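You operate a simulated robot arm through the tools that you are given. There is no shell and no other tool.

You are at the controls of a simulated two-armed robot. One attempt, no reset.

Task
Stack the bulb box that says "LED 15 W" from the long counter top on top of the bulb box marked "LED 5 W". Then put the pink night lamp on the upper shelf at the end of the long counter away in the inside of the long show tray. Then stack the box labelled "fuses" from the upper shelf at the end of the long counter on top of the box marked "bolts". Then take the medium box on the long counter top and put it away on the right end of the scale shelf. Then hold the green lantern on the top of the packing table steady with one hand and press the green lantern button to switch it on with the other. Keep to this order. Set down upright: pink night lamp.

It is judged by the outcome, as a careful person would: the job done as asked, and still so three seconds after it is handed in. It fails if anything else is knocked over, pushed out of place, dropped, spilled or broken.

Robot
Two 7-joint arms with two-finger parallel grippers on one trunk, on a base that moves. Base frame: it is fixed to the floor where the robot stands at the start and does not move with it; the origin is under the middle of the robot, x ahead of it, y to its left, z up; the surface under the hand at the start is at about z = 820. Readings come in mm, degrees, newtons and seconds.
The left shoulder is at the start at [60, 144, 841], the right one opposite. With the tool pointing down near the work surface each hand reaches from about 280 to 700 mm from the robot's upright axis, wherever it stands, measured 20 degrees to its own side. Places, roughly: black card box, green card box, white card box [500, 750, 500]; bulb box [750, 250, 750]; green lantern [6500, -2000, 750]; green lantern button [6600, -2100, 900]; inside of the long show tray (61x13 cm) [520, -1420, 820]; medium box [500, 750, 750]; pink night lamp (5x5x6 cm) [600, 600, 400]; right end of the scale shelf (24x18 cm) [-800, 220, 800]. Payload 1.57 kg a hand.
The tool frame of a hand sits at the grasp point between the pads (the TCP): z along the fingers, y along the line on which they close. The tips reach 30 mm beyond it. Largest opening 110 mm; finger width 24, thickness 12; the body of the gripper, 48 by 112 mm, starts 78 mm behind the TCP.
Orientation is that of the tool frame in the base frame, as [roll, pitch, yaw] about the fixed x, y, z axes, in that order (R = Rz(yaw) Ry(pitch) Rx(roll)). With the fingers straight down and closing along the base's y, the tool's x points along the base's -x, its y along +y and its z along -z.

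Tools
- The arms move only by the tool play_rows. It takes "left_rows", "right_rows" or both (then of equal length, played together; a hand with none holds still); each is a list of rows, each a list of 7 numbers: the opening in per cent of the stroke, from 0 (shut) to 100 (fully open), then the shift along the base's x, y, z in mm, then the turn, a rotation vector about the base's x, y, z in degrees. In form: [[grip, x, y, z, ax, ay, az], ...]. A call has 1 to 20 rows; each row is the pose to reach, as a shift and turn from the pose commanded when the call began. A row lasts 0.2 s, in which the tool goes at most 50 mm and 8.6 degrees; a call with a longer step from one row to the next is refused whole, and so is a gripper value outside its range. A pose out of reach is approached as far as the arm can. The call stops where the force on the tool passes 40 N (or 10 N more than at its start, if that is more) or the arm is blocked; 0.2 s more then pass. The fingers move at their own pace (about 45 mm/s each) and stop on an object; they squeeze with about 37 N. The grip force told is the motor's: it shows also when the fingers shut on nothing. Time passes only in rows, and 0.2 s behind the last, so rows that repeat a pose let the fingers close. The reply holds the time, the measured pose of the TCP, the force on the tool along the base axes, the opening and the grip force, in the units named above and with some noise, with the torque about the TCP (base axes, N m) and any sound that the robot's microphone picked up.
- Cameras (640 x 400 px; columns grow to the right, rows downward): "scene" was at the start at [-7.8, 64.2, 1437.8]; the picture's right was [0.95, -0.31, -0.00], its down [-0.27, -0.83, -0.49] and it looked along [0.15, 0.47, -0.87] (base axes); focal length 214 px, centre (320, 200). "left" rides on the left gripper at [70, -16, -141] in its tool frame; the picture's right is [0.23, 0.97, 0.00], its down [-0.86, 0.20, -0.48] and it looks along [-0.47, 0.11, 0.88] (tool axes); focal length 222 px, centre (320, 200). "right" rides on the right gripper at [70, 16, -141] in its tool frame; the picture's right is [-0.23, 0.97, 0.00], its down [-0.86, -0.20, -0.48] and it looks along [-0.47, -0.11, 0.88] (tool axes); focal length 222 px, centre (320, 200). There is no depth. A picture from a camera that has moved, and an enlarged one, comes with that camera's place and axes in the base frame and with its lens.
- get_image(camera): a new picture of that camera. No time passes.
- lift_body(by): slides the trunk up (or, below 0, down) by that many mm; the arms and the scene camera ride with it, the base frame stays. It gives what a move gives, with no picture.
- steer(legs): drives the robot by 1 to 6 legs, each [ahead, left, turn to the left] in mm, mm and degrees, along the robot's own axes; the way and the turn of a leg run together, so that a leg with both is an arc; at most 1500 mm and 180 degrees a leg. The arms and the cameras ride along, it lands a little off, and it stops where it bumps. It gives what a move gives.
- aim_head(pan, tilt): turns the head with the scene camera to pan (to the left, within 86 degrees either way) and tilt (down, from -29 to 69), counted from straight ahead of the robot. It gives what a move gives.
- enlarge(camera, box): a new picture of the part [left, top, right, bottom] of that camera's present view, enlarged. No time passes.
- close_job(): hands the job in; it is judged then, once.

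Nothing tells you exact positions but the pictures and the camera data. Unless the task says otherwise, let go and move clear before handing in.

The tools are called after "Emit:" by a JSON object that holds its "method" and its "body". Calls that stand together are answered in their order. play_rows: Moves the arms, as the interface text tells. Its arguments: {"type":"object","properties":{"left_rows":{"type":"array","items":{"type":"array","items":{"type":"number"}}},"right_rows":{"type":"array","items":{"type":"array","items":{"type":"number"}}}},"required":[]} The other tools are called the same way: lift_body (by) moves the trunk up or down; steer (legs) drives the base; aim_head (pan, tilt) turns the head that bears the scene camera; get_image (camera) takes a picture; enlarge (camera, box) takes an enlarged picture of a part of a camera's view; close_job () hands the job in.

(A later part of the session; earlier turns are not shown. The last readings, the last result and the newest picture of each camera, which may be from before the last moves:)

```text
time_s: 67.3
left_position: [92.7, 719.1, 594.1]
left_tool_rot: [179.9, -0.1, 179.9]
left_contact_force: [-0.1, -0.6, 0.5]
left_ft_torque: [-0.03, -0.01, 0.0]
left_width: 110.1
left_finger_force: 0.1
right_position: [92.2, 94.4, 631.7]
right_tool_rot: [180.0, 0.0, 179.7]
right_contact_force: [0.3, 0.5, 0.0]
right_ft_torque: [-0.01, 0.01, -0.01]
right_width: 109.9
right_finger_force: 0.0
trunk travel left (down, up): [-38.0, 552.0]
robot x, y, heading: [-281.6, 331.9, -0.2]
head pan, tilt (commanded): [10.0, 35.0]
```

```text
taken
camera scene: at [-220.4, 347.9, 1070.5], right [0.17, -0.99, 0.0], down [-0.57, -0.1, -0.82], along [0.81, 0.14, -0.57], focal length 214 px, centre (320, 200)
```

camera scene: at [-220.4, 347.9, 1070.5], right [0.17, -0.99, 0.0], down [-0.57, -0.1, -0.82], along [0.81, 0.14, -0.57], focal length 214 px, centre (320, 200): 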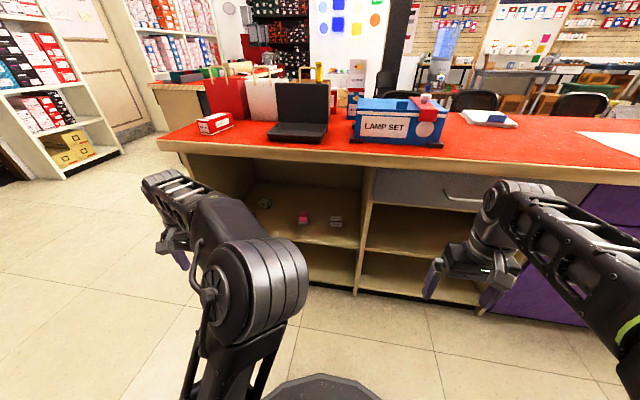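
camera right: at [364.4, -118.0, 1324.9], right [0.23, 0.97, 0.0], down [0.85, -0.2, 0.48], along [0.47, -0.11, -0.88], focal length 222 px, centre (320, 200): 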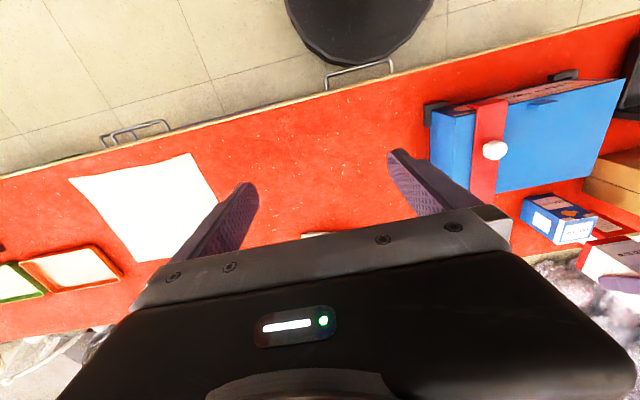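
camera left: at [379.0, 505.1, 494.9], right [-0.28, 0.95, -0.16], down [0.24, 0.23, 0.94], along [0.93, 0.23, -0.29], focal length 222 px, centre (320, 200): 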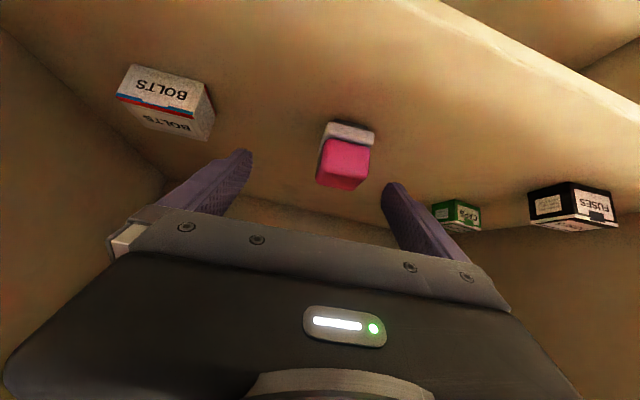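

The elbow ended up in a new posture, but geometry still allows it. I'll advance and tilt the hand into the bay again at this lower shoulder height.

Emit:
{"method": "steer", "body": {"legs": [[150, 0, 0]]}}

Emit:
{"method": "play_rows", "body": {"left_rows": [[100, 15, -20, -5, 0, -7.5, 0], [100, 30, -40, -10, 0, -15, 0], [100, 50, -60, -15, 0, -22.5, 0], [100, 70, -80, -20, 0, -30, 0], [100, 90, -105, -30, 0, -37.5, 0], [100, 110, -130, -40, 0, -45, 0], [100, 140, -154, -50, 0, -45, 0], [100, 160, -154, -60, 0, -45, 0], [100, 160, -154, -60, 0, -45, 0]]}}

Emit:
{"method": "get_image", "body": {"camera": "scene"}}

```text
time_s: 68.7
left_position: [240.3, 716.6, 595.0]
left_tool_rot: [179.8, 0.0, 179.8]
left_contact_force: [0.8, 0.7, -0.1]
left_ft_torque: [0.01, 0.0, 0.01]
left_width: 110.1
left_finger_force: 0.0
right_position: [240.0, 92.2, 631.5]
right_tool_rot: [179.9, -0.1, 179.7]
right_contact_force: [-0.2, 0.3, -0.3]
right_ft_torque: [0.0, 0.0, 0.02]
right_width: 110.0
right_finger_force: 0.3
trunk travel left (down, up): [-38.0, 552.0]
robot x, y, heading: [-131.0, 331.1, -0.1]
head pan, tilt (commanded): [10.0, 35.0]
```

```text
time_s: 70.7
left_position: [400.6, 563.1, 533.0]
left_tool_rot: [179.8, 45.0, 179.7]
left_contact_force: [-0.4, 0.3, -0.1]
left_ft_torque: [0.05, 0.0, -0.01]
left_width: 110.0
left_finger_force: 0.1
right_position: [239.8, 93.2, 631.5]
right_tool_rot: [179.9, -0.1, 179.7]
right_contact_force: [-0.1, -0.6, -1.2]
right_ft_torque: [0.01, -0.02, -0.03]
right_width: 110.0
right_finger_force: 0.1
trunk travel left (down, up): [-38.0, 552.0]
robot x, y, heading: [-133.3, 328.9, -0.4]
head pan, tilt (commanded): [10.0, 35.0]
```

```text
taken
camera scene: at [-72.3, 347.1, 1070.5], right [0.17, -0.99, 0.0], down [-0.57, -0.1, -0.82], along [0.81, 0.14, -0.57], focal length 214 px, centre (320, 200)
```

scene: 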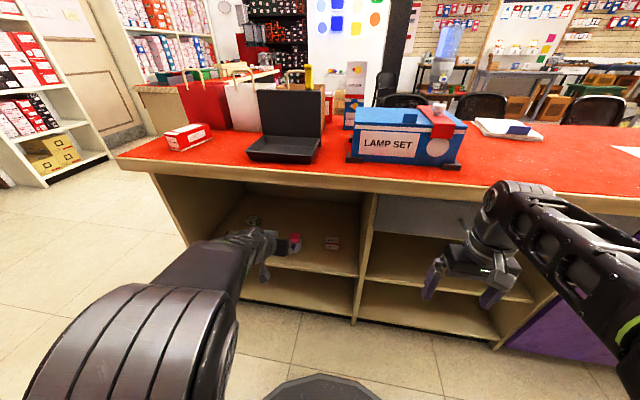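

Fully reachable now. Moving to the pre-grasp point.

Emit:
{"method": "play_rows", "body": {"left_rows": [[100, 33, -2, -23, 0, 0, 2.5], [100, 66, -4, -46, 0, 0, 5], [100, 99, -5, -68, 0, 0, 7], [100, 99, -5, -68, 0, 0, 7]]}}

Emit:
{"method": "enlarge", "body": {"camera": "left", "box": [220, 80, 420, 205]}}

Emit:
{"method": "get_image", "body": {"camera": "scene"}}

```text
time_s: 71.7
left_position: [499.6, 561.1, 463.2]
left_tool_rot: [179.9, 45.0, -173.1]
left_contact_force: [0.4, -0.8, -0.1]
left_ft_torque: [-0.02, 0.04, -0.02]
left_width: 110.0
left_finger_force: 0.0
right_position: [240.0, 93.2, 630.5]
right_tool_rot: [179.9, 0.0, 179.8]
right_contact_force: [-0.2, 0.8, 0.3]
right_ft_torque: [0.02, -0.02, -0.01]
right_width: 110.0
right_finger_force: 0.1
trunk travel left (down, up): [-38.0, 552.0]
robot x, y, heading: [-131.1, 335.2, -0.3]
head pan, tilt (commanded): [10.0, 35.0]
```

```text
3.20 times, centred on (320, 142) of left
camera zoom: at [353.5, 527.2, 514.0], right [-0.28, 0.95, -0.16], down [0.24, 0.23, 0.94], along [0.93, 0.22, -0.29], focal length 711 px, centre (320, 384)
```

zoom: 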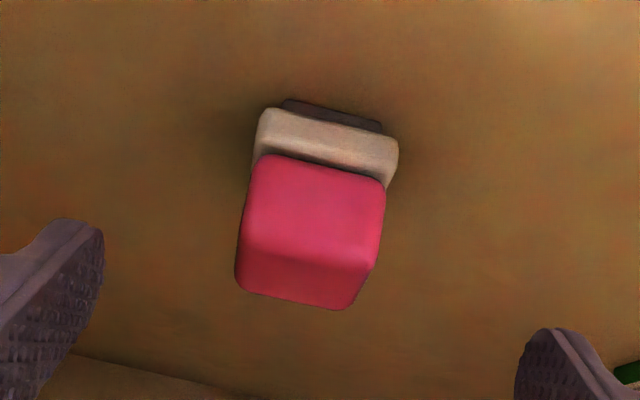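

```text
taken
camera scene: at [-72.2, 347.1, 1070.5], right [0.17, -0.99, 0.0], down [-0.57, -0.1, -0.82], along [0.81, 0.14, -0.57], focal length 214 px, centre (320, 200)
```

scene: 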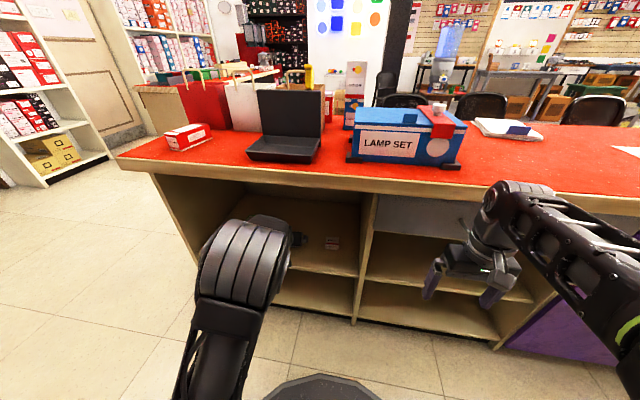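

Emit:
{"method": "play_rows", "body": {"left_rows": [[100, 17, 1.2, -19, 0, 0, 0], [100, 34, 2.4, -38, 0, 0, 0], [100, 50.5, 3.5, -56.5, 0, 0, 0], [100, 50.5, 3.5, -56.5, 0, 0, 0]]}}

Emit:
{"method": "get_image", "body": {"camera": "left"}}

Emit:
{"method": "enlarge", "body": {"camera": "left", "box": [220, 80, 420, 205]}}

```text
time_s: 72.7
left_position: [551.4, 562.9, 408.9]
left_tool_rot: [180.0, 44.9, -173.1]
left_contact_force: [0.1, 0.1, -0.1]
left_ft_torque: [-0.01, -0.02, -0.03]
left_width: 110.1
left_finger_force: 0.0
right_position: [240.5, 94.0, 630.7]
right_tool_rot: [179.8, 0.0, 179.7]
right_contact_force: [0.4, -0.7, -0.2]
right_ft_torque: [-0.01, -0.01, 0.01]
right_width: 109.6
right_finger_force: 0.1
trunk travel left (down, up): [-38.0, 552.0]
robot x, y, heading: [-130.3, 329.0, -0.3]
head pan, tilt (commanded): [10.0, 35.0]
```

```text
taken
camera left: at [404.0, 529.2, 460.4], right [-0.28, 0.95, -0.16], down [0.24, 0.23, 0.94], along [0.93, 0.22, -0.29], focal length 222 px, centre (320, 200)
```

left: 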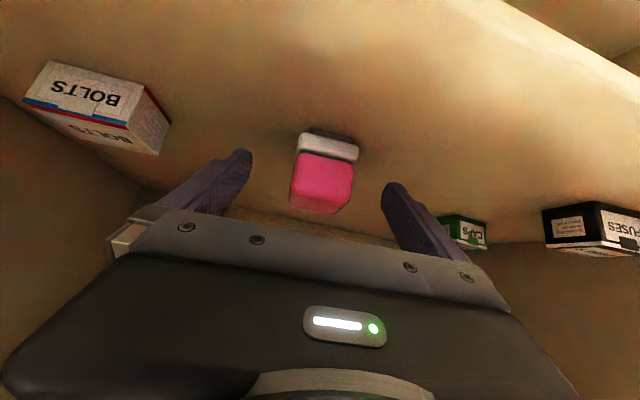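

```text
3.20 times, centred on (320, 142) of left
camera zoom: at [404.0, 529.2, 460.4], right [-0.28, 0.95, -0.16], down [0.24, 0.23, 0.94], along [0.93, 0.22, -0.29], focal length 711 px, centre (320, 384)
```

zoom: 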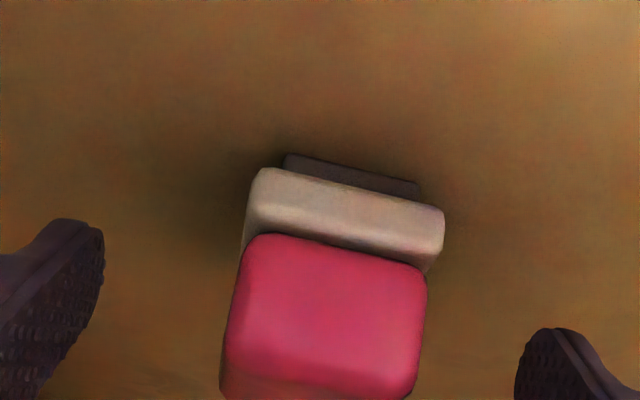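

The lamp is between the fingers. I'll go slightly deeper, close, and lift a little to test.

Emit:
{"method": "play_rows", "body": {"left_rows": [[100, 3, 1, -2, 0, 0, 0], [50, 3, 1, -2, 0, 0, 0], [0, 3, 1, -2, 0, 0, 0], [0, 3, 1, -2, 0, 0, 0], [0, 3, 1, -2, 0, 0, 0], [0, 3, 1, -2, 0, 0, 0], [0, 3, 1, -2, 0, 0, 0]]}}

Emit:
{"method": "enlarge", "body": {"camera": "left", "box": [220, 80, 420, 205]}}

```text
time_s: 74.3
left_position: [553.9, 563.6, 407.6]
left_tool_rot: [179.9, 45.0, -173.2]
left_contact_force: [-0.2, -0.3, 0.4]
left_ft_torque: [-0.03, -0.06, 0.03]
left_width: 44.9
left_finger_force: 33.0
right_position: [240.2, 93.7, 631.7]
right_tool_rot: [179.9, 0.0, 179.7]
right_contact_force: [-0.8, -0.1, -0.1]
right_ft_torque: [0.0, -0.01, 0.03]
right_width: 110.1
right_finger_force: 0.1
trunk travel left (down, up): [-38.0, 552.0]
robot x, y, heading: [-126.4, 329.8, -0.2]
head pan, tilt (commanded): [10.0, 35.0]
```

```text
3.20 times, centred on (320, 142) of left
camera zoom: at [406.3, 530.3, 458.8], right [-0.28, 0.95, -0.16], down [0.24, 0.23, 0.94], along [0.93, 0.22, -0.29], focal length 711 px, centre (320, 384)
```

zoom: 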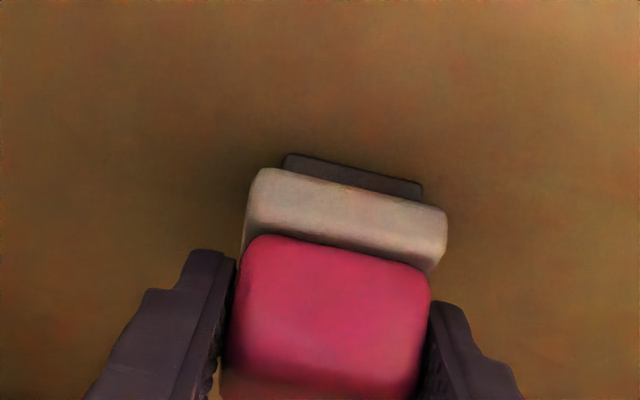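

Emit:
{"method": "play_rows", "body": {"left_rows": [[0, 0, 0, 0, 0, 0, 0], [0, 0, 0, 10, 0, 0, 0], [0, 0, 0, 25, 0, 0, 0], [0, 0, 0, 40, 0, 0, 0], [0, 0, 0, 40, 0, 0, 0]]}}

Emit:
{"method": "get_image", "body": {"camera": "left"}}

Emit:
{"method": "enlarge", "body": {"camera": "left", "box": [220, 80, 420, 205]}}

```text
time_s: 75.5
left_position: [554.8, 562.2, 449.2]
left_tool_rot: [179.8, 45.0, -173.1]
left_contact_force: [-0.5, -0.4, -1.3]
left_ft_torque: [-0.01, 0.02, 0.04]
left_width: 45.0
left_finger_force: 37.1
right_position: [241.4, 92.8, 631.5]
right_tool_rot: [179.9, 0.0, 179.8]
right_contact_force: [-0.7, 0.2, -0.1]
right_ft_torque: [0.0, -0.03, -0.02]
right_width: 109.9
right_finger_force: 0.0
trunk travel left (down, up): [-38.0, 552.0]
robot x, y, heading: [-129.8, 330.2, -0.2]
head pan, tilt (commanded): [10.0, 35.0]
```

```text
taken
camera left: at [406.3, 528.8, 499.2], right [-0.28, 0.95, -0.16], down [0.24, 0.23, 0.94], along [0.93, 0.22, -0.29], focal length 222 px, centre (320, 200)
```

left: 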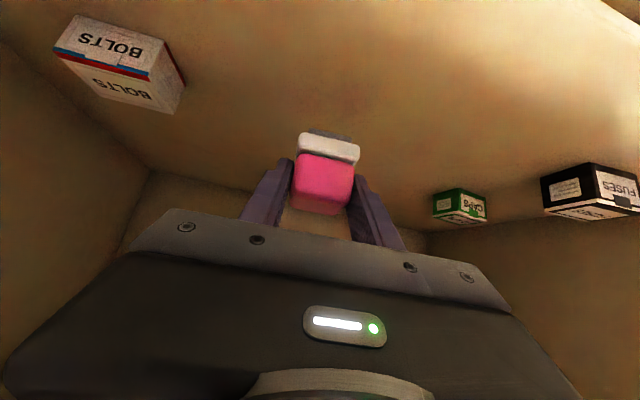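

```text
3.20 times, centred on (320, 142) of left
camera zoom: at [406.3, 528.8, 499.2], right [-0.28, 0.95, -0.16], down [0.24, 0.23, 0.94], along [0.93, 0.22, -0.29], focal length 711 px, centre (320, 384)
```

zoom: 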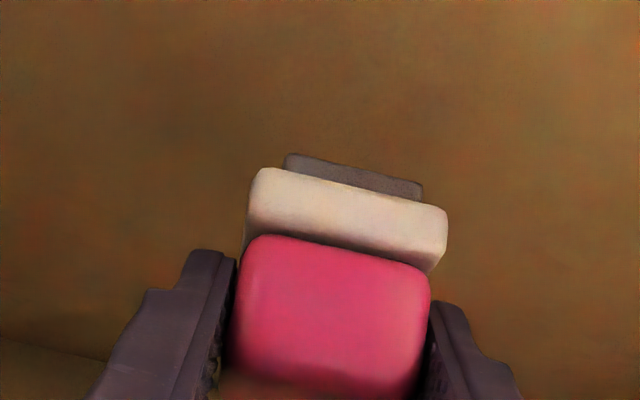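

The lamp is held firmly (bottom ≈37 mm below TCP). I'll pull the hand back inside the bay, then back the base out.

Emit:
{"method": "play_rows", "body": {"left_rows": [[0, -25, 0, 20, 0, 0, 0], [0, -60, 0, 40, 0, 0, 0], [0, -100, 0, 60, 0, 0, 0], [0, -140, 0, 78, 0, 0, 0], [0, -155, 0, 84, 0, 0, 0], [0, -155, 0, 84, 0, 0, 0]]}}

Emit:
{"method": "steer", "body": {"legs": [[-180, 0, 0]]}}

Emit:
{"method": "get_image", "body": {"camera": "scene"}}

Emit:
{"method": "get_image", "body": {"camera": "left"}}

```text
time_s: 76.9
left_position: [398.3, 561.4, 533.4]
left_tool_rot: [179.8, 45.1, -173.1]
left_contact_force: [-0.6, 0.2, -0.5]
left_ft_torque: [0.03, -0.02, 0.02]
left_width: 44.8
left_finger_force: 37.0
right_position: [240.8, 93.5, 632.4]
right_tool_rot: [180.0, 0.0, 179.7]
right_contact_force: [-0.1, -0.2, -0.2]
right_ft_torque: [-0.02, -0.01, 0.01]
right_width: 110.0
right_finger_force: 0.1
trunk travel left (down, up): [-38.0, 552.0]
robot x, y, heading: [-135.0, 330.3, -0.4]
head pan, tilt (commanded): [10.0, 35.0]
```

```text
time_s: 78.4
left_position: [218.1, 562.0, 533.1]
left_tool_rot: [179.8, 45.0, -173.2]
left_contact_force: [0.1, 1.4, -0.8]
left_ft_torque: [0.0, 0.0, 0.01]
left_width: 44.7
left_finger_force: 36.7
right_position: [60.0, 93.8, 630.6]
right_tool_rot: [179.9, 0.0, 179.7]
right_contact_force: [-0.2, 0.0, 0.2]
right_ft_torque: [0.03, 0.0, 0.0]
right_width: 110.0
right_finger_force: 0.1
trunk travel left (down, up): [-38.0, 552.0]
robot x, y, heading: [-310.6, 335.0, -0.3]
head pan, tilt (commanded): [10.0, 35.0]
```

```text
taken
camera scene: at [-252.7, 348.1, 1070.5], right [0.17, -0.99, 0.0], down [-0.57, -0.1, -0.82], along [0.81, 0.14, -0.57], focal length 214 px, centre (320, 200)
```

scene: 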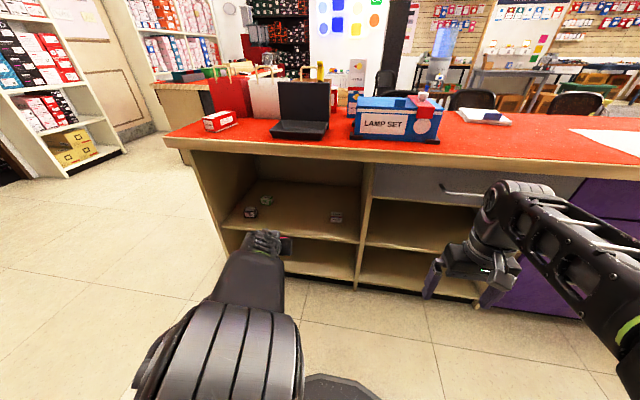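

```text
taken
camera left: at [70.6, 528.6, 584.5], right [-0.28, 0.95, -0.16], down [0.24, 0.23, 0.94], along [0.93, 0.22, -0.29], focal length 222 px, centre (320, 200)
```

left: 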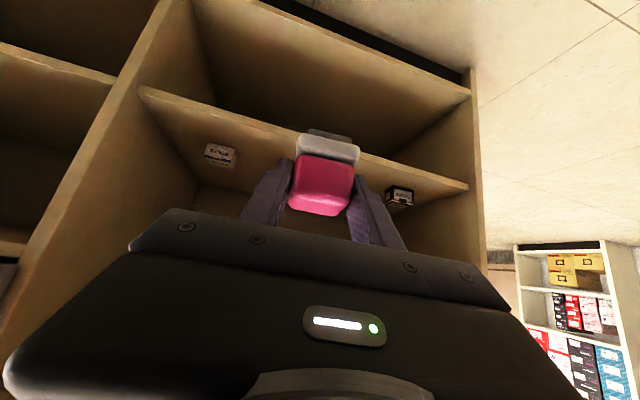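

Lamp is out. Raising the trunk and checking the aisle to the right.

Emit:
{"method": "lift_body", "body": {"by": 480}}

Emit:
{"method": "aim_head", "body": {"pan": -80, "tilt": 40}}

Emit:
{"method": "get_image", "body": {"camera": "scene"}}

```text
refused: 480 is not a number from -400 to 400
```

```text
time_s: 80.0
left_position: [218.3, 561.9, 532.7]
left_tool_rot: [179.9, 44.9, -173.3]
left_contact_force: [-1.2, 0.2, -0.6]
left_ft_torque: [0.03, -0.02, 0.01]
left_width: 45.1
left_finger_force: 37.0
right_position: [59.2, 93.5, 632.1]
right_tool_rot: [179.9, -0.1, 179.8]
right_contact_force: [0.8, 0.1, 0.5]
right_ft_torque: [-0.01, -0.01, 0.01]
right_width: 110.0
right_finger_force: 0.1
trunk travel left (down, up): [-38.0, 552.0]
robot x, y, heading: [-313.3, 334.3, -0.5]
head pan, tilt (commanded): [-80.0, 40.0]
```

```text
taken
camera scene: at [-325.4, 249.5, 1062.9], right [-0.99, -0.17, 0.0], down [-0.11, 0.63, -0.77], along [0.13, -0.76, -0.64], focal length 214 px, centre (320, 200)
```

scene: 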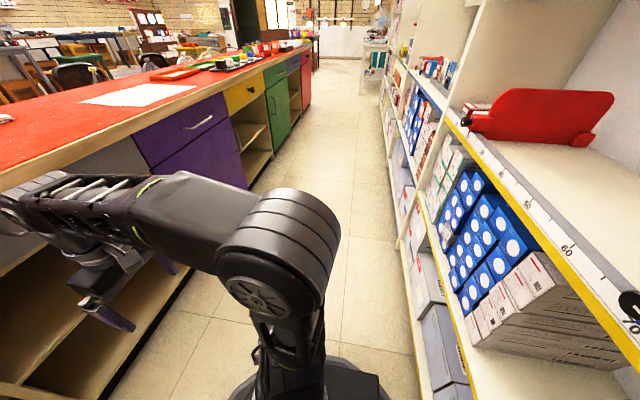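

Emit:
{"method": "lift_body", "body": {"by": 400}}

Emit:
{"method": "lift_body", "body": {"by": 60}}

Emit:
{"method": "get_image", "body": {"camera": "scene"}}

```text
time_s: 83.9
left_position: [217.5, 562.3, 933.1]
left_tool_rot: [179.8, 45.0, -173.3]
left_contact_force: [-0.3, -0.9, 0.1]
left_ft_torque: [0.03, 0.01, -0.03]
left_width: 45.0
left_finger_force: 37.2
right_position: [59.2, 94.7, 1031.3]
right_tool_rot: [180.0, 0.0, 179.7]
right_contact_force: [-0.6, -0.3, 0.0]
right_ft_torque: [0.01, -0.02, 0.01]
right_width: 110.1
right_finger_force: 0.0
trunk travel left (down, up): [-438.0, 152.0]
robot x, y, heading: [-314.8, 331.5, -0.5]
head pan, tilt (commanded): [-80.0, 40.0]
```

```text
time_s: 84.9
left_position: [218.0, 562.4, 992.3]
left_tool_rot: [179.8, 45.0, -173.2]
left_contact_force: [0.0, 0.9, -0.2]
left_ft_torque: [0.02, 0.01, -0.01]
left_width: 44.7
left_finger_force: 37.8
right_position: [60.0, 93.7, 1091.3]
right_tool_rot: [179.9, 0.1, 179.6]
right_contact_force: [-0.6, 0.1, -0.2]
right_ft_torque: [0.01, -0.02, 0.01]
right_width: 110.1
right_finger_force: 0.1
trunk travel left (down, up): [-498.0, 92.0]
robot x, y, heading: [-315.9, 332.8, -0.2]
head pan, tilt (commanded): [-80.0, 40.0]
```

```text
taken
camera scene: at [-325.2, 249.5, 1522.9], right [-0.99, -0.17, 0.0], down [-0.11, 0.63, -0.77], along [0.13, -0.76, -0.64], focal length 214 px, centre (320, 200)
```

scene: 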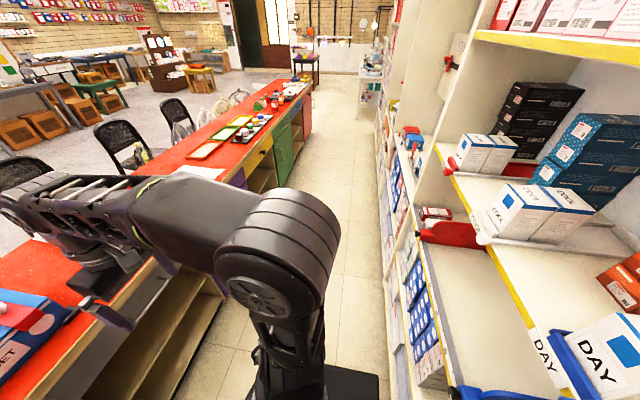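

Emit:
{"method": "steer", "body": {"legs": [[80, 0, 0], [0, -1400, 0]]}}

Emit:
{"method": "aim_head", "body": {"pan": -30, "tilt": 45}}

Emit:
{"method": "get_image", "body": {"camera": "scene"}}

```text
time_s: 92.4
left_position: [297.7, -798.1, 993.9]
left_tool_rot: [179.7, 45.0, -172.5]
left_contact_force: [-0.7, -0.2, -0.6]
left_ft_torque: [0.03, 0.02, 0.01]
left_width: 44.7
left_finger_force: 36.8
right_position: [144.8, -1267.5, 1090.4]
right_tool_rot: [179.9, 0.0, -179.5]
right_contact_force: [-0.1, 0.1, -0.4]
right_ft_torque: [0.0, 0.02, 0.01]
right_width: 110.1
right_finger_force: 0.0
trunk travel left (down, up): [-498.0, 92.0]
robot x, y, heading: [-227.3, -1034.1, 0.6]
head pan, tilt (commanded): [-80.0, 40.0]
```

```text
time_s: 93.5
left_position: [295.9, -797.5, 993.6]
left_tool_rot: [179.8, 45.1, -172.5]
left_contact_force: [-0.2, 0.4, -1.0]
left_ft_torque: [0.02, 0.01, 0.0]
left_width: 44.6
left_finger_force: 36.9
right_position: [144.4, -1267.4, 1091.1]
right_tool_rot: [179.8, 0.0, -179.6]
right_contact_force: [0.5, 0.9, 0.6]
right_ft_torque: [0.0, -0.03, -0.02]
right_width: 110.2
right_finger_force: 0.1
trunk travel left (down, up): [-498.0, 92.0]
robot x, y, heading: [-229.1, -1035.1, 0.3]
head pan, tilt (commanded): [-30.0, 45.0]
```

```text
taken
camera scene: at [-187.4, -1073.3, 1515.7], right [-0.5, -0.87, 0.0], down [-0.61, 0.35, -0.71], along [0.61, -0.35, -0.71], focal length 214 px, centre (320, 200)
```

scene: 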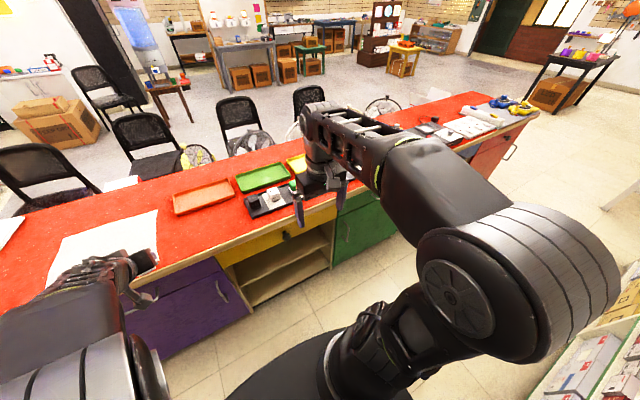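

Emit:
{"method": "steer", "body": {"legs": [[0, -540, 0]]}}

Emit:
{"method": "aim_head", "body": {"pan": 10, "tilt": 45}}

Emit:
{"method": "get_image", "body": {"camera": "scene"}}

```text
time_s: 96.6
left_position: [298.9, -1331.5, 993.7]
left_tool_rot: [179.7, 45.0, -173.1]
left_contact_force: [-0.8, -0.5, -1.4]
left_ft_torque: [-0.01, -0.04, 0.01]
left_width: 44.8
left_finger_force: 36.7
right_position: [143.0, -1799.0, 1091.1]
right_tool_rot: [179.9, -0.1, 179.8]
right_contact_force: [-0.2, 0.1, 0.4]
right_ft_torque: [0.01, -0.01, 0.0]
right_width: 110.2
right_finger_force: 0.0
trunk travel left (down, up): [-498.0, 92.0]
robot x, y, heading: [-231.5, -1559.7, -0.2]
head pan, tilt (commanded): [-30.0, 45.0]
```

```text
time_s: 97.7
left_position: [298.7, -1330.2, 993.6]
left_tool_rot: [179.9, 45.0, -173.0]
left_contact_force: [0.2, -0.1, -1.3]
left_ft_torque: [0.03, 0.03, -0.02]
left_width: 44.5
left_finger_force: 36.8
right_position: [141.9, -1799.0, 1091.2]
right_tool_rot: [179.9, 0.0, 179.8]
right_contact_force: [0.2, -0.3, 0.0]
right_ft_torque: [0.0, -0.01, -0.01]
right_width: 110.2
right_finger_force: 0.0
trunk travel left (down, up): [-498.0, 92.0]
robot x, y, heading: [-230.9, -1564.5, -0.3]
head pan, tilt (commanded): [10.0, 45.0]
```

```text
taken
camera scene: at [-177.2, -1546.9, 1515.7], right [0.17, -0.99, 0.0], down [-0.7, -0.12, -0.71], along [0.7, 0.12, -0.71], focal length 214 px, centre (320, 200)
```

scene: 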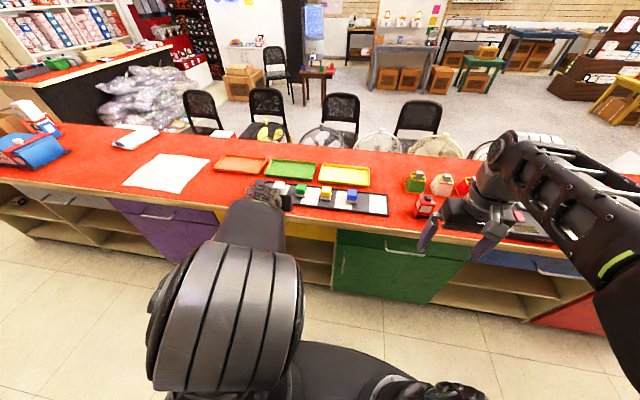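

Emit:
{"method": "enlarge", "body": {"camera": "scene", "box": [240, 145, 400, 245]}}

Emit:
{"method": "get_image", "body": {"camera": "left"}}

Emit:
{"method": "get_image", "body": {"camera": "right"}}

```text
4.00 times, centred on (320, 195) of scene
camera zoom: at [-177.2, -1546.9, 1515.7], right [0.17, -0.99, 0.0], down [-0.7, -0.12, -0.71], along [0.7, 0.12, -0.71], focal length 858 px, centre (320, 220)
```

zoom: 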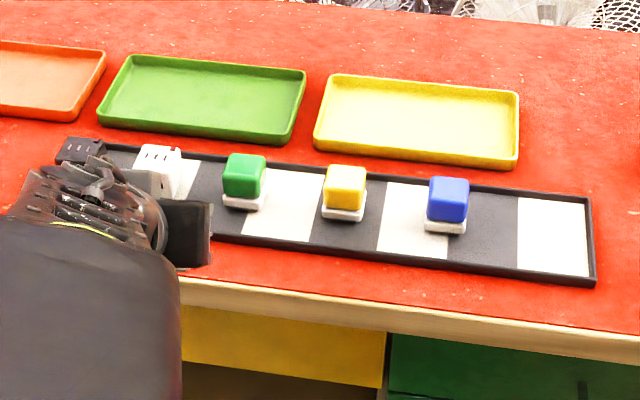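

```text
taken
camera left: at [152.3, -1364.4, 1044.5], right [-0.28, 0.95, -0.16], down [0.24, 0.23, 0.94], along [0.93, 0.23, -0.29], focal length 222 px, centre (320, 200)
```

left: 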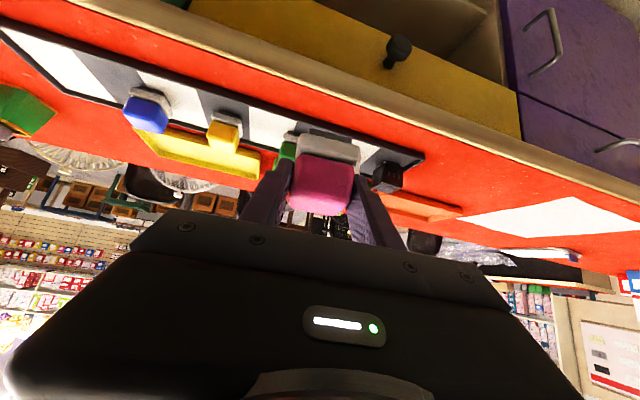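

```text
taken
camera right: at [72.7, -1782.2, 1232.8], right [0.23, 0.97, 0.0], down [0.85, -0.2, 0.48], along [0.47, -0.11, -0.88], focal length 222 px, centre (320, 200)
```

right: 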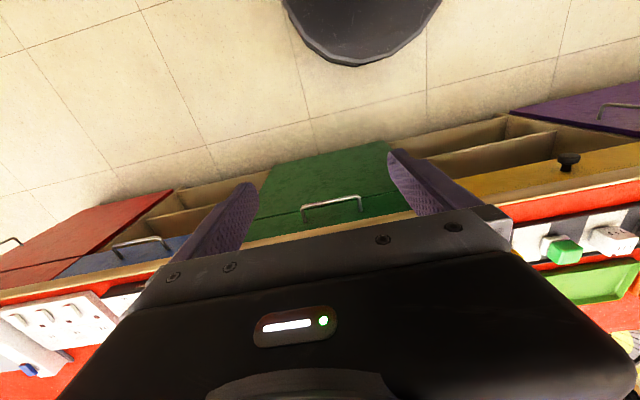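

The tray runs y≈-1732 to -1122, x≈451 to 585; its right-most white cell (centre ≈ (518, -1688)) is empty. I'll move further right, then ahead.

Emit:
{"method": "steer", "body": {"legs": [[0, -310, 0], [120, 0, 0]]}}

Emit:
{"method": "aim_head", "body": {"pan": 15, "tilt": 50}}

Emit:
{"method": "get_image", "body": {"camera": "scene"}}

Emit:
{"method": "get_image", "body": {"camera": "left"}}

```text
time_s: 100.6
left_position: [420.3, -1650.5, 993.2]
left_tool_rot: [179.9, 44.8, -173.5]
left_contact_force: [0.7, 0.6, -1.8]
left_ft_torque: [0.0, -0.01, -0.01]
left_width: 44.7
left_finger_force: 36.3
right_position: [258.5, -2118.4, 1091.6]
right_tool_rot: [179.9, -0.1, 179.5]
right_contact_force: [0.3, 0.2, -0.2]
right_ft_torque: [0.03, 0.04, 0.02]
right_width: 109.9
right_finger_force: 0.1
trunk travel left (down, up): [-498.0, 92.0]
robot x, y, heading: [-110.9, -1879.4, -0.5]
head pan, tilt (commanded): [10.0, 45.0]
```

```text
time_s: 101.3
left_position: [418.1, -1651.2, 993.4]
left_tool_rot: [179.9, 44.9, -173.5]
left_contact_force: [0.3, -0.3, -0.4]
left_ft_torque: [-0.01, 0.01, 0.03]
left_width: 44.9
left_finger_force: 37.1
right_position: [256.7, -2117.6, 1090.7]
right_tool_rot: [179.9, -0.1, 179.2]
right_contact_force: [-0.2, -0.2, -0.5]
right_ft_torque: [0.03, 0.02, 0.02]
right_width: 110.3
right_finger_force: 0.0
trunk travel left (down, up): [-498.0, 92.0]
robot x, y, heading: [-112.3, -1876.1, -1.0]
head pan, tilt (commanded): [15.0, 50.0]
```

```text
taken
camera scene: at [-65.7, -1856.7, 1508.8], right [0.25, -0.97, 0.0], down [-0.74, -0.19, -0.64], along [0.62, 0.16, -0.77], focal length 214 px, centre (320, 200)
```

scene: 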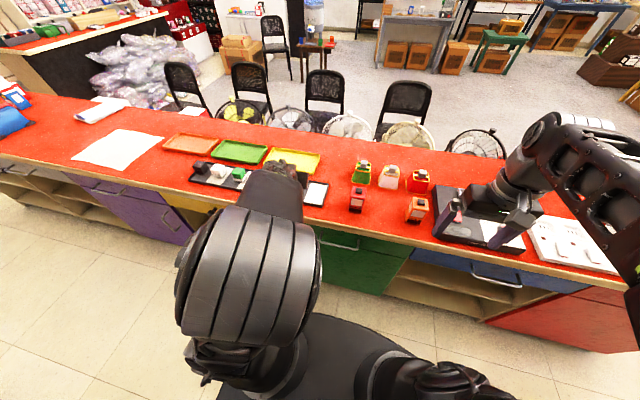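

```text
taken
camera left: at [270.9, -1682.8, 1044.5], right [-0.27, 0.95, -0.16], down [0.24, 0.23, 0.94], along [0.93, 0.22, -0.29], focal length 222 px, centre (320, 200)
```

left: 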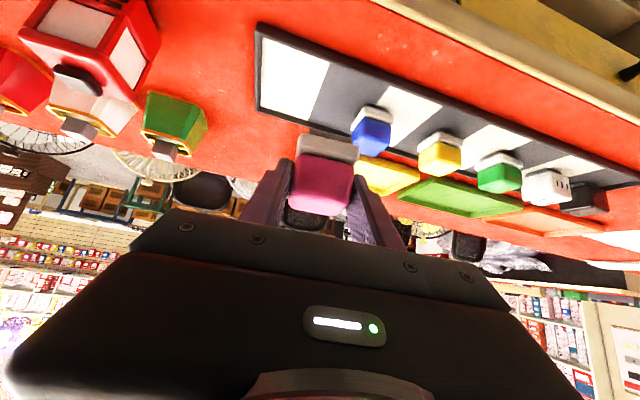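

Emit:
{"method": "play_rows", "body": {"left_rows": [[0, 30, -12, 0, 0, 0, -2.2], [0, 60, -25, 0, 0, 0, -4.4], [0, 89, -37, -10, 0, 0, -6.5], [0, 89, -37, -50, 0, 0, -6.5], [0, 89, -37, -88, 0, 0, -6.5], [0, 89, -37, -88, 0, 0, -6.5]]}}

Emit:
{"method": "get_image", "body": {"camera": "left"}}

Emit:
{"method": "get_image", "body": {"camera": "scene"}}

Emit:
{"method": "get_image", "body": {"camera": "right"}}

```text
time_s: 102.7
left_position: [509.2, -1687.3, 907.1]
left_tool_rot: [179.9, 45.0, -180.0]
left_contact_force: [-0.5, 0.2, 0.3]
left_ft_torque: [0.02, -0.01, 0.01]
left_width: 44.9
left_finger_force: 37.6
right_position: [257.7, -2117.3, 1091.0]
right_tool_rot: [179.9, -0.1, 179.5]
right_contact_force: [0.1, 0.0, 0.1]
right_ft_torque: [0.06, -0.02, -0.02]
right_width: 110.2
right_finger_force: 0.1
trunk travel left (down, up): [-498.0, 92.0]
robot x, y, heading: [-110.3, -1878.4, -0.6]
head pan, tilt (commanded): [15.0, 50.0]
```

```text
taken
camera left: at [358.4, -1702.9, 957.3], right [-0.16, 0.97, -0.16], down [0.27, 0.2, 0.94], along [0.95, 0.11, -0.29], focal length 222 px, centre (320, 200)
```

left: 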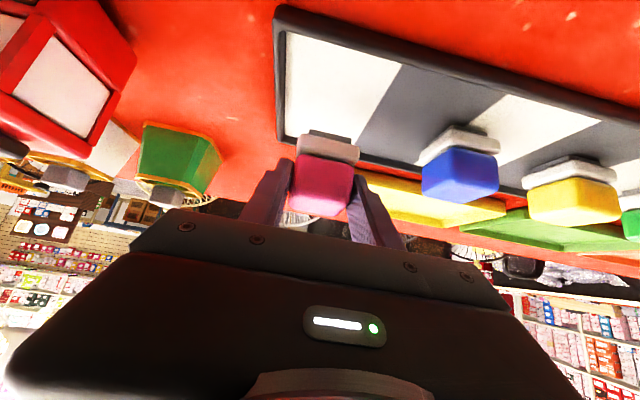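

```text
taken
camera scene: at [-65.9, -1856.6, 1508.8], right [0.25, -0.97, 0.0], down [-0.74, -0.19, -0.64], along [0.62, 0.16, -0.77], focal length 214 px, centre (320, 200)
```

scene: 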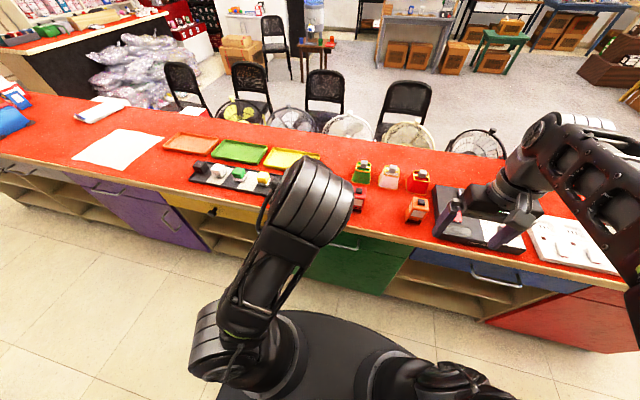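

```text
taken
camera right: at [187.9, -2099.9, 1232.9], right [0.24, 0.97, 0.0], down [0.85, -0.21, 0.48], along [0.46, -0.11, -0.88], focal length 222 px, centre (320, 200)
```

right: 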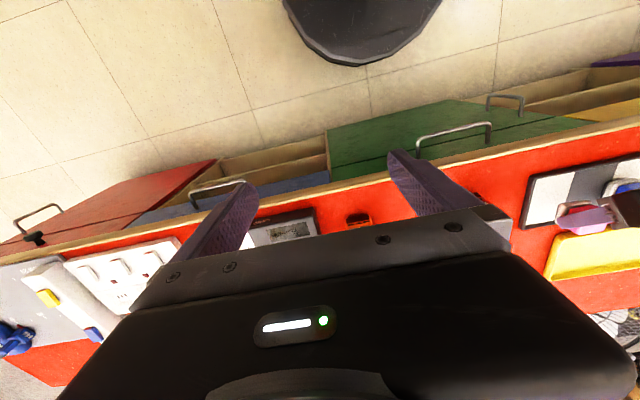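

Well aligned over the free cell. Descending most of the way, then small steps until contact.

Emit:
{"method": "play_rows", "body": {"left_rows": [[0, 0, 0, -20, 0, 0, 0], [0, 0, 0, -36, 0, 0, 0], [0, 0, 0, -36, 0, 0, 0]]}}

Emit:
{"method": "get_image", "body": {"camera": "left"}}

Emit:
{"method": "enlarge", "body": {"camera": "left", "box": [240, 60, 440, 185]}}

```text
time_s: 103.5
left_position: [507.4, -1686.9, 872.5]
left_tool_rot: [179.8, 45.1, 179.9]
left_contact_force: [1.1, 0.7, 5.4]
left_ft_torque: [0.04, 0.06, 0.02]
left_width: 44.7
left_finger_force: 37.1
right_position: [257.5, -2117.6, 1091.7]
right_tool_rot: [179.9, 0.0, 179.4]
right_contact_force: [0.6, 0.2, 0.2]
right_ft_torque: [-0.03, -0.01, 0.02]
right_width: 110.1
right_finger_force: 0.1
trunk travel left (down, up): [-498.0, 92.0]
robot x, y, heading: [-110.8, -1875.7, -0.8]
head pan, tilt (commanded): [15.0, 50.0]
```

```text
taken
camera left: at [357.3, -1702.3, 922.8], right [-0.16, 0.97, -0.16], down [0.26, 0.2, 0.94], along [0.95, 0.11, -0.29], focal length 222 px, centre (320, 200)
```

left: 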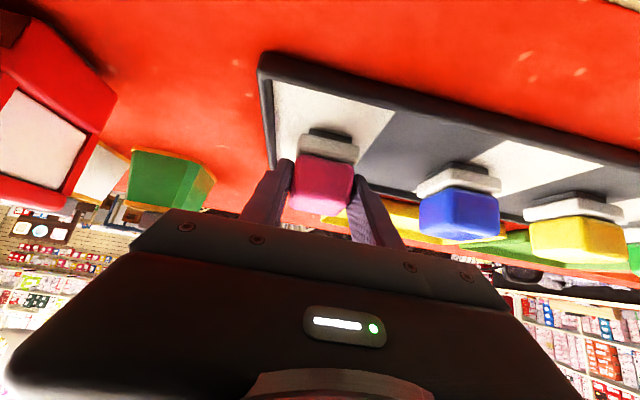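

```text
3.20 times, centred on (340, 122) of left
camera zoom: at [357.3, -1702.3, 922.8], right [-0.16, 0.97, -0.16], down [0.26, 0.2, 0.94], along [0.95, 0.11, -0.29], focal length 711 px, centre (256, 448)
```

zoom: 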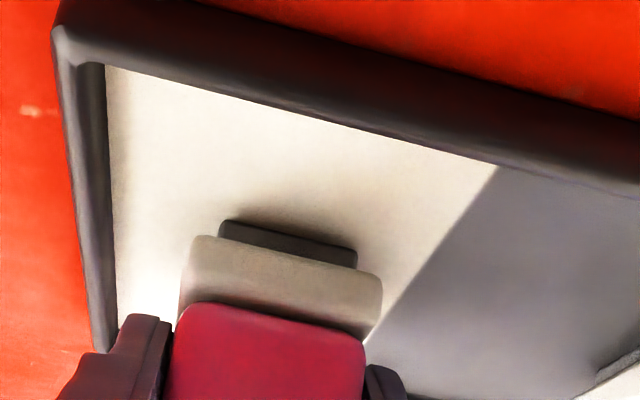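

Emit:
{"method": "play_rows", "body": {"left_rows": [[0, 0, 0, -1, 0, 0, 0], [0, 0, 0, -1, 0, 0, 0]]}}

Emit:
{"method": "enlarge", "body": {"camera": "left", "box": [280, 110, 380, 172]}}

```text
time_s: 104.1
left_position: [508.4, -1686.6, 870.5]
left_tool_rot: [179.8, 45.2, 180.0]
left_contact_force: [2.3, 3.9, 17.7]
left_ft_torque: [0.16, -0.08, 0.04]
left_width: 44.8
left_finger_force: 37.1
right_position: [256.7, -2118.1, 1091.9]
right_tool_rot: [179.9, 0.0, 179.4]
right_contact_force: [0.1, 1.2, 0.2]
right_ft_torque: [0.0, -0.01, 0.02]
right_width: 110.1
right_finger_force: 0.0
trunk travel left (down, up): [-498.0, 92.0]
robot x, y, heading: [-107.4, -1877.5, -0.6]
head pan, tilt (commanded): [15.0, 50.0]
```

```text
6.40 times, centred on (330, 141) of left
camera zoom: at [357.0, -1702.5, 922.4], right [-0.16, 0.97, -0.16], down [0.26, 0.2, 0.94], along [0.95, 0.11, -0.29], focal length 1422 px, centre (256, 578)
```

zoom: 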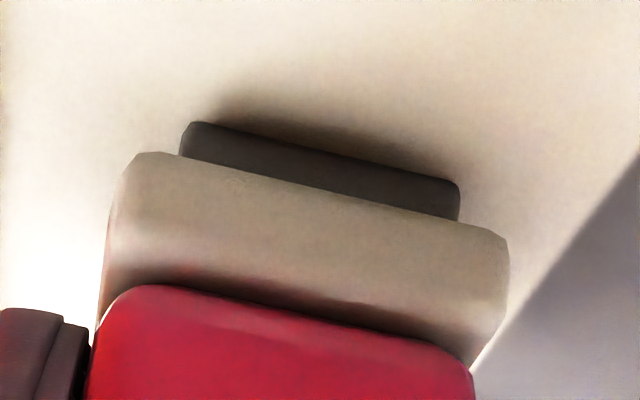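

Seated. Easing off, opening partially to stay clear of the rim, and backing out.

Emit:
{"method": "play_rows", "body": {"left_rows": [[0, 0, 0, 1, 0, 0, 0], [50, 0, 0, 1, 0, 0, 0], [56, 0, 0, 1, 0, 0, 0], [56, 0, 0, 1, 0, 0, 0], [56, 0, 0, 1, 0, 0, 0], [56, -10, 0, 11, 0, 0, 0], [56, -30, 0, 31, 0, 0, 0], [56, -60, 0, 61, 0, 0, 0], [60, -90, 0, 91, 0, 0, 0], [100, -110, 0, 111, 0, 0, 0]]}}

Emit:
{"method": "get_image", "body": {"camera": "left"}}

Emit:
{"method": "enlarge", "body": {"camera": "scene", "box": [180, 120, 380, 245]}}

```text
time_s: 106.3
left_position: [394.1, -1688.4, 978.7]
left_tool_rot: [179.9, 44.9, 180.0]
left_contact_force: [-0.7, 0.5, -0.8]
left_ft_torque: [0.0, 0.0, 0.02]
left_width: 100.0
left_finger_force: 0.2
right_position: [257.3, -2118.0, 1090.6]
right_tool_rot: [179.9, 0.0, 179.4]
right_contact_force: [-0.3, -0.5, 0.1]
right_ft_torque: [0.02, -0.02, -0.03]
right_width: 110.1
right_finger_force: 0.1
trunk travel left (down, up): [-498.0, 92.0]
robot x, y, heading: [-111.4, -1873.6, -0.8]
head pan, tilt (commanded): [15.0, 50.0]
```

```text
taken
camera left: at [244.4, -1703.2, 1030.8], right [-0.16, 0.97, -0.16], down [0.27, 0.2, 0.94], along [0.95, 0.11, -0.29], focal length 222 px, centre (320, 200)
```

left: 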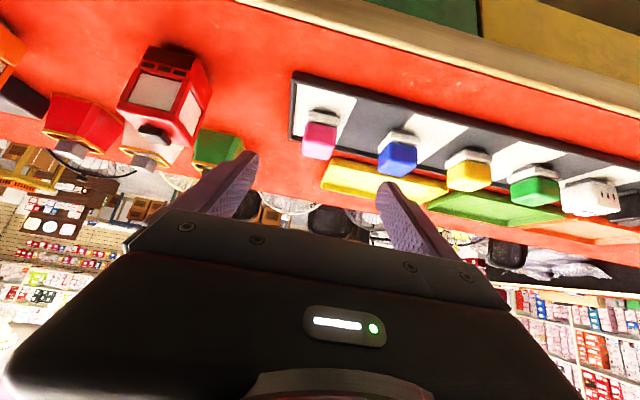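

```text
3.20 times, centred on (280, 182) of scene
camera zoom: at [-66.2, -1856.7, 1508.7], right [0.25, -0.97, 0.0], down [-0.74, -0.19, -0.64], along [0.62, 0.16, -0.77], focal length 686 px, centre (448, 256)
```

zoom: 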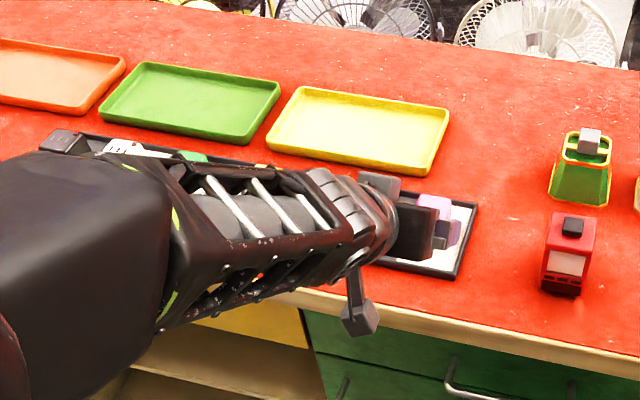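

The lamp stands upright in the tray. Next: fuses onto bolts. I'll back off and drive back along the aisle.

Emit:
{"method": "steer", "body": {"legs": [[-200, 0, 0], [0, 1450, 0]]}}

Emit:
{"method": "steer", "body": {"legs": [[0, 1030, 0]]}}

Emit:
{"method": "aim_head", "body": {"pan": 15, "tilt": 45}}

Emit:
{"method": "get_image", "body": {"camera": "scene"}}

```text
time_s: 114.7
left_position: [219.2, -251.4, 979.8]
left_tool_rot: [179.8, 45.0, 179.4]
left_contact_force: [-0.6, 0.4, -0.4]
left_ft_torque: [-0.01, 0.01, 0.01]
left_width: 109.8
left_finger_force: 0.0
right_position: [76.7, -680.0, 1091.0]
right_tool_rot: [179.9, 0.1, 178.7]
right_contact_force: [-0.8, -1.3, -0.3]
right_ft_torque: [-0.03, 0.02, -0.01]
right_width: 109.9
right_finger_force: 0.1
trunk travel left (down, up): [-498.0, 92.0]
robot x, y, heading: [-291.8, -438.2, -1.3]
head pan, tilt (commanded): [15.0, 50.0]
```

```text
time_s: 120.0
left_position: [248.0, 787.7, 979.4]
left_tool_rot: [179.9, 45.1, 178.8]
left_contact_force: [0.1, 0.4, 0.1]
left_ft_torque: [-0.02, 0.02, -0.01]
left_width: 109.7
left_finger_force: 0.0
right_position: [102.5, 360.2, 1091.4]
right_tool_rot: [179.9, 0.0, 178.2]
right_contact_force: [-1.3, 0.3, 0.1]
right_ft_torque: [-0.02, 0.01, 0.02]
right_width: 110.0
right_finger_force: 0.1
trunk travel left (down, up): [-498.0, 92.0]
robot x, y, heading: [-266.9, 603.2, -1.8]
head pan, tilt (commanded): [15.0, 50.0]
```

```text
time_s: 120.7
left_position: [247.6, 787.5, 979.0]
left_tool_rot: [179.7, 45.0, 178.9]
left_contact_force: [-0.5, -0.1, 0.0]
left_ft_torque: [-0.05, 0.02, 0.0]
left_width: 109.9
left_finger_force: 0.1
right_position: [101.9, 359.7, 1091.4]
right_tool_rot: [180.0, 0.1, 178.4]
right_contact_force: [0.2, 0.2, 0.2]
right_ft_torque: [-0.01, -0.01, -0.01]
right_width: 110.0
right_finger_force: 0.2
trunk travel left (down, up): [-498.0, 92.0]
robot x, y, heading: [-261.7, 605.6, -1.4]
head pan, tilt (commanded): [15.0, 45.0]
```

```text
taken
camera scene: at [-212.0, 627.3, 1515.7], right [0.23, -0.97, 0.0], down [-0.69, -0.16, -0.71], along [0.69, 0.16, -0.71], focal length 214 px, centre (320, 200)
```

scene: 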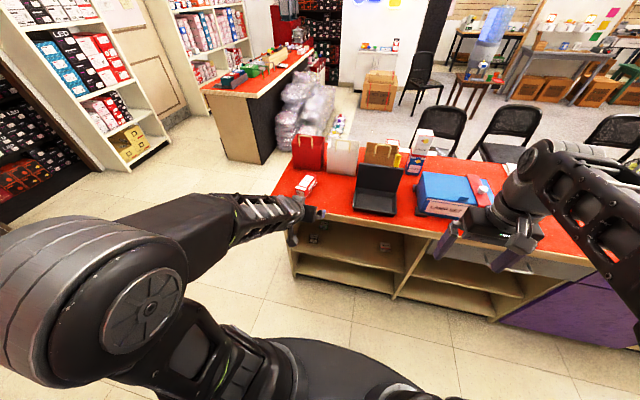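

Emit:
{"method": "steer", "body": {"legs": [[0, 0, 1.5]]}}

Emit:
{"method": "lift_body", "body": {"by": -400}}

Emit:
{"method": "lift_body", "body": {"by": -60}}

Emit:
{"method": "aim_head", "body": {"pan": 15, "tilt": 35}}

Emit:
{"method": "get_image", "body": {"camera": "scene"}}

Emit:
{"method": "get_image", "body": {"camera": "left"}}

```text
time_s: 121.5
left_position: [243.6, 800.8, 979.7]
left_tool_rot: [179.8, 45.0, -179.5]
left_contact_force: [0.2, -0.2, 0.3]
left_ft_torque: [0.0, -0.02, 0.03]
left_width: 110.0
left_finger_force: 0.1
right_position: [108.8, 368.8, 1091.1]
right_tool_rot: [179.9, 0.0, 179.9]
right_contact_force: [0.1, 0.6, -0.2]
right_ft_torque: [-0.01, -0.03, -0.02]
right_width: 110.3
right_finger_force: 0.1
trunk travel left (down, up): [-498.0, 92.0]
robot x, y, heading: [-267.4, 607.9, -0.3]
head pan, tilt (commanded): [15.0, 45.0]
```

```text
time_s: 125.3
left_position: [242.9, 801.0, 579.2]
left_tool_rot: [179.8, 44.9, -179.5]
left_contact_force: [0.3, 0.4, 1.6]
left_ft_torque: [0.01, 0.03, 0.01]
left_width: 109.9
left_finger_force: 0.0
right_position: [108.8, 368.3, 691.9]
right_tool_rot: [179.8, 0.0, 179.7]
right_contact_force: [0.6, 0.1, -0.1]
right_ft_torque: [-0.02, 0.02, -0.02]
right_width: 110.0
right_finger_force: 0.0
trunk travel left (down, up): [-98.0, 492.0]
robot x, y, heading: [-263.8, 607.1, -0.1]
head pan, tilt (commanded): [15.0, 45.0]
```

```text
time_s: 126.3
left_position: [243.6, 800.7, 520.7]
left_tool_rot: [179.9, 45.0, -179.5]
left_contact_force: [0.3, 0.2, -0.1]
left_ft_torque: [0.0, -0.01, 0.01]
left_width: 110.0
left_finger_force: 0.0
right_position: [108.2, 369.6, 631.2]
right_tool_rot: [-180.0, 0.0, 179.9]
right_contact_force: [0.5, 1.4, -0.5]
right_ft_torque: [0.01, -0.01, 0.01]
right_width: 110.0
right_finger_force: 0.1
trunk travel left (down, up): [-38.0, 552.0]
robot x, y, heading: [-261.4, 607.5, 0.2]
head pan, tilt (commanded): [15.0, 45.0]
```

```text
time_s: 127.0
left_position: [243.2, 801.3, 518.9]
left_tool_rot: [179.9, 45.0, -179.5]
left_contact_force: [-0.2, 0.3, -0.9]
left_ft_torque: [-0.03, 0.01, -0.01]
left_width: 110.1
left_finger_force: 0.0
right_position: [109.2, 369.5, 632.1]
right_tool_rot: [179.9, 0.0, 179.8]
right_contact_force: [-0.3, 0.1, 0.5]
right_ft_torque: [0.02, -0.03, -0.03]
right_width: 109.8
right_finger_force: 0.1
trunk travel left (down, up): [-38.0, 552.0]
robot x, y, heading: [-262.0, 603.1, -0.1]
head pan, tilt (commanded): [15.0, 35.0]
```

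```text
taken
camera scene: at [-206.0, 630.4, 1070.5], right [0.26, -0.97, 0.0], down [-0.56, -0.15, -0.82], along [0.79, 0.21, -0.57], focal length 214 px, centre (320, 200)
```

scene: 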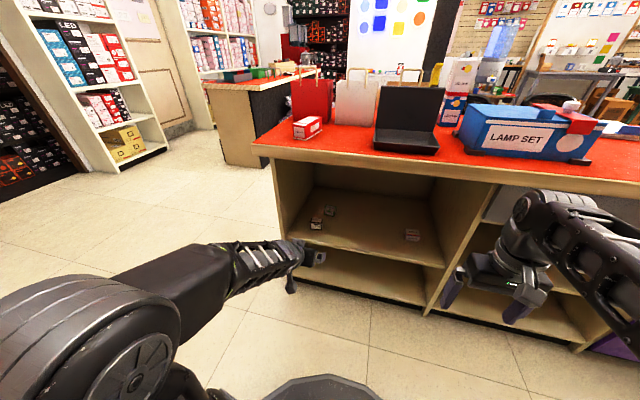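

```text
taken
camera left: at [92.9, 783.5, 571.0], right [-0.17, 0.97, -0.16], down [0.26, 0.2, 0.94], along [0.95, 0.12, -0.29], focal length 222 px, centre (320, 200)
```

left: 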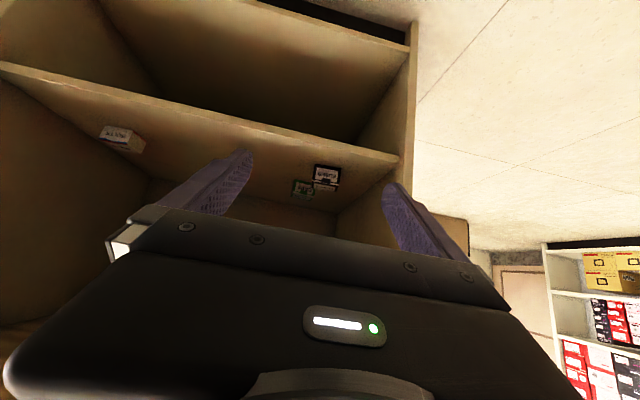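

Emit:
{"method": "steer", "body": {"legs": [[135, 40, 0]]}}

Emit:
{"method": "get_image", "body": {"camera": "left"}}

Emit:
{"method": "enlarge", "body": {"camera": "left", "box": [260, 110, 420, 210]}}

```text
time_s: 128.3
left_position: [376.3, 837.8, 519.0]
left_tool_rot: [179.9, 45.0, -179.7]
left_contact_force: [0.3, 0.6, 0.0]
left_ft_torque: [-0.01, -0.04, -0.01]
left_width: 110.3
left_finger_force: 0.0
right_position: [239.9, 406.6, 631.6]
right_tool_rot: [179.9, 0.0, 179.6]
right_contact_force: [-0.2, 0.1, 0.1]
right_ft_torque: [-0.05, -0.01, 0.02]
right_width: 110.2
right_finger_force: 0.0
trunk travel left (down, up): [-38.0, 552.0]
robot x, y, heading: [-130.4, 647.0, -0.2]
head pan, tilt (commanded): [15.0, 35.0]
```

```text
taken
camera left: at [225.7, 821.5, 571.0], right [-0.17, 0.97, -0.16], down [0.27, 0.2, 0.94], along [0.95, 0.12, -0.29], focal length 222 px, centre (320, 200)
```

left: 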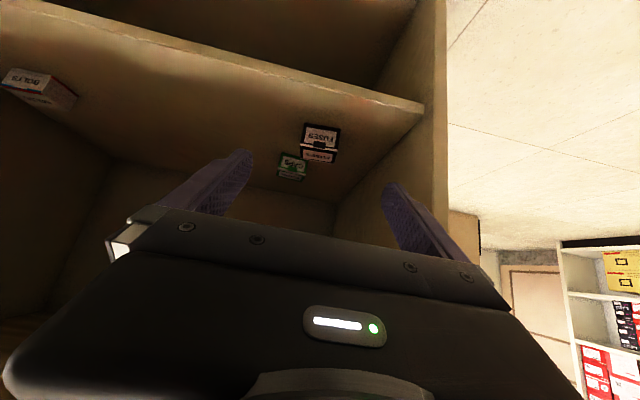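

```text
4.00 times, centred on (340, 160) of left
camera zoom: at [225.7, 821.5, 571.0], right [-0.17, 0.97, -0.16], down [0.27, 0.2, 0.94], along [0.95, 0.12, -0.29], focal length 888 px, centre (240, 360)
```

zoom: 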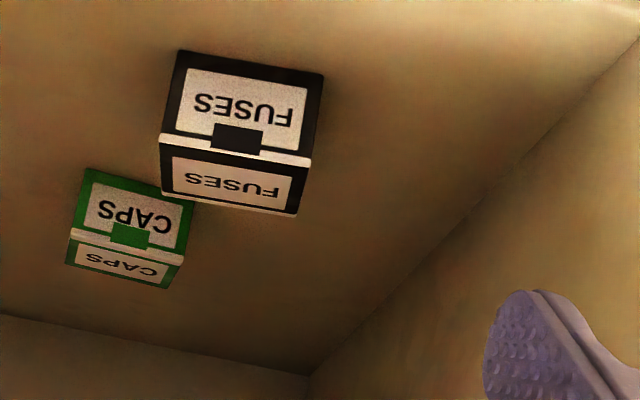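

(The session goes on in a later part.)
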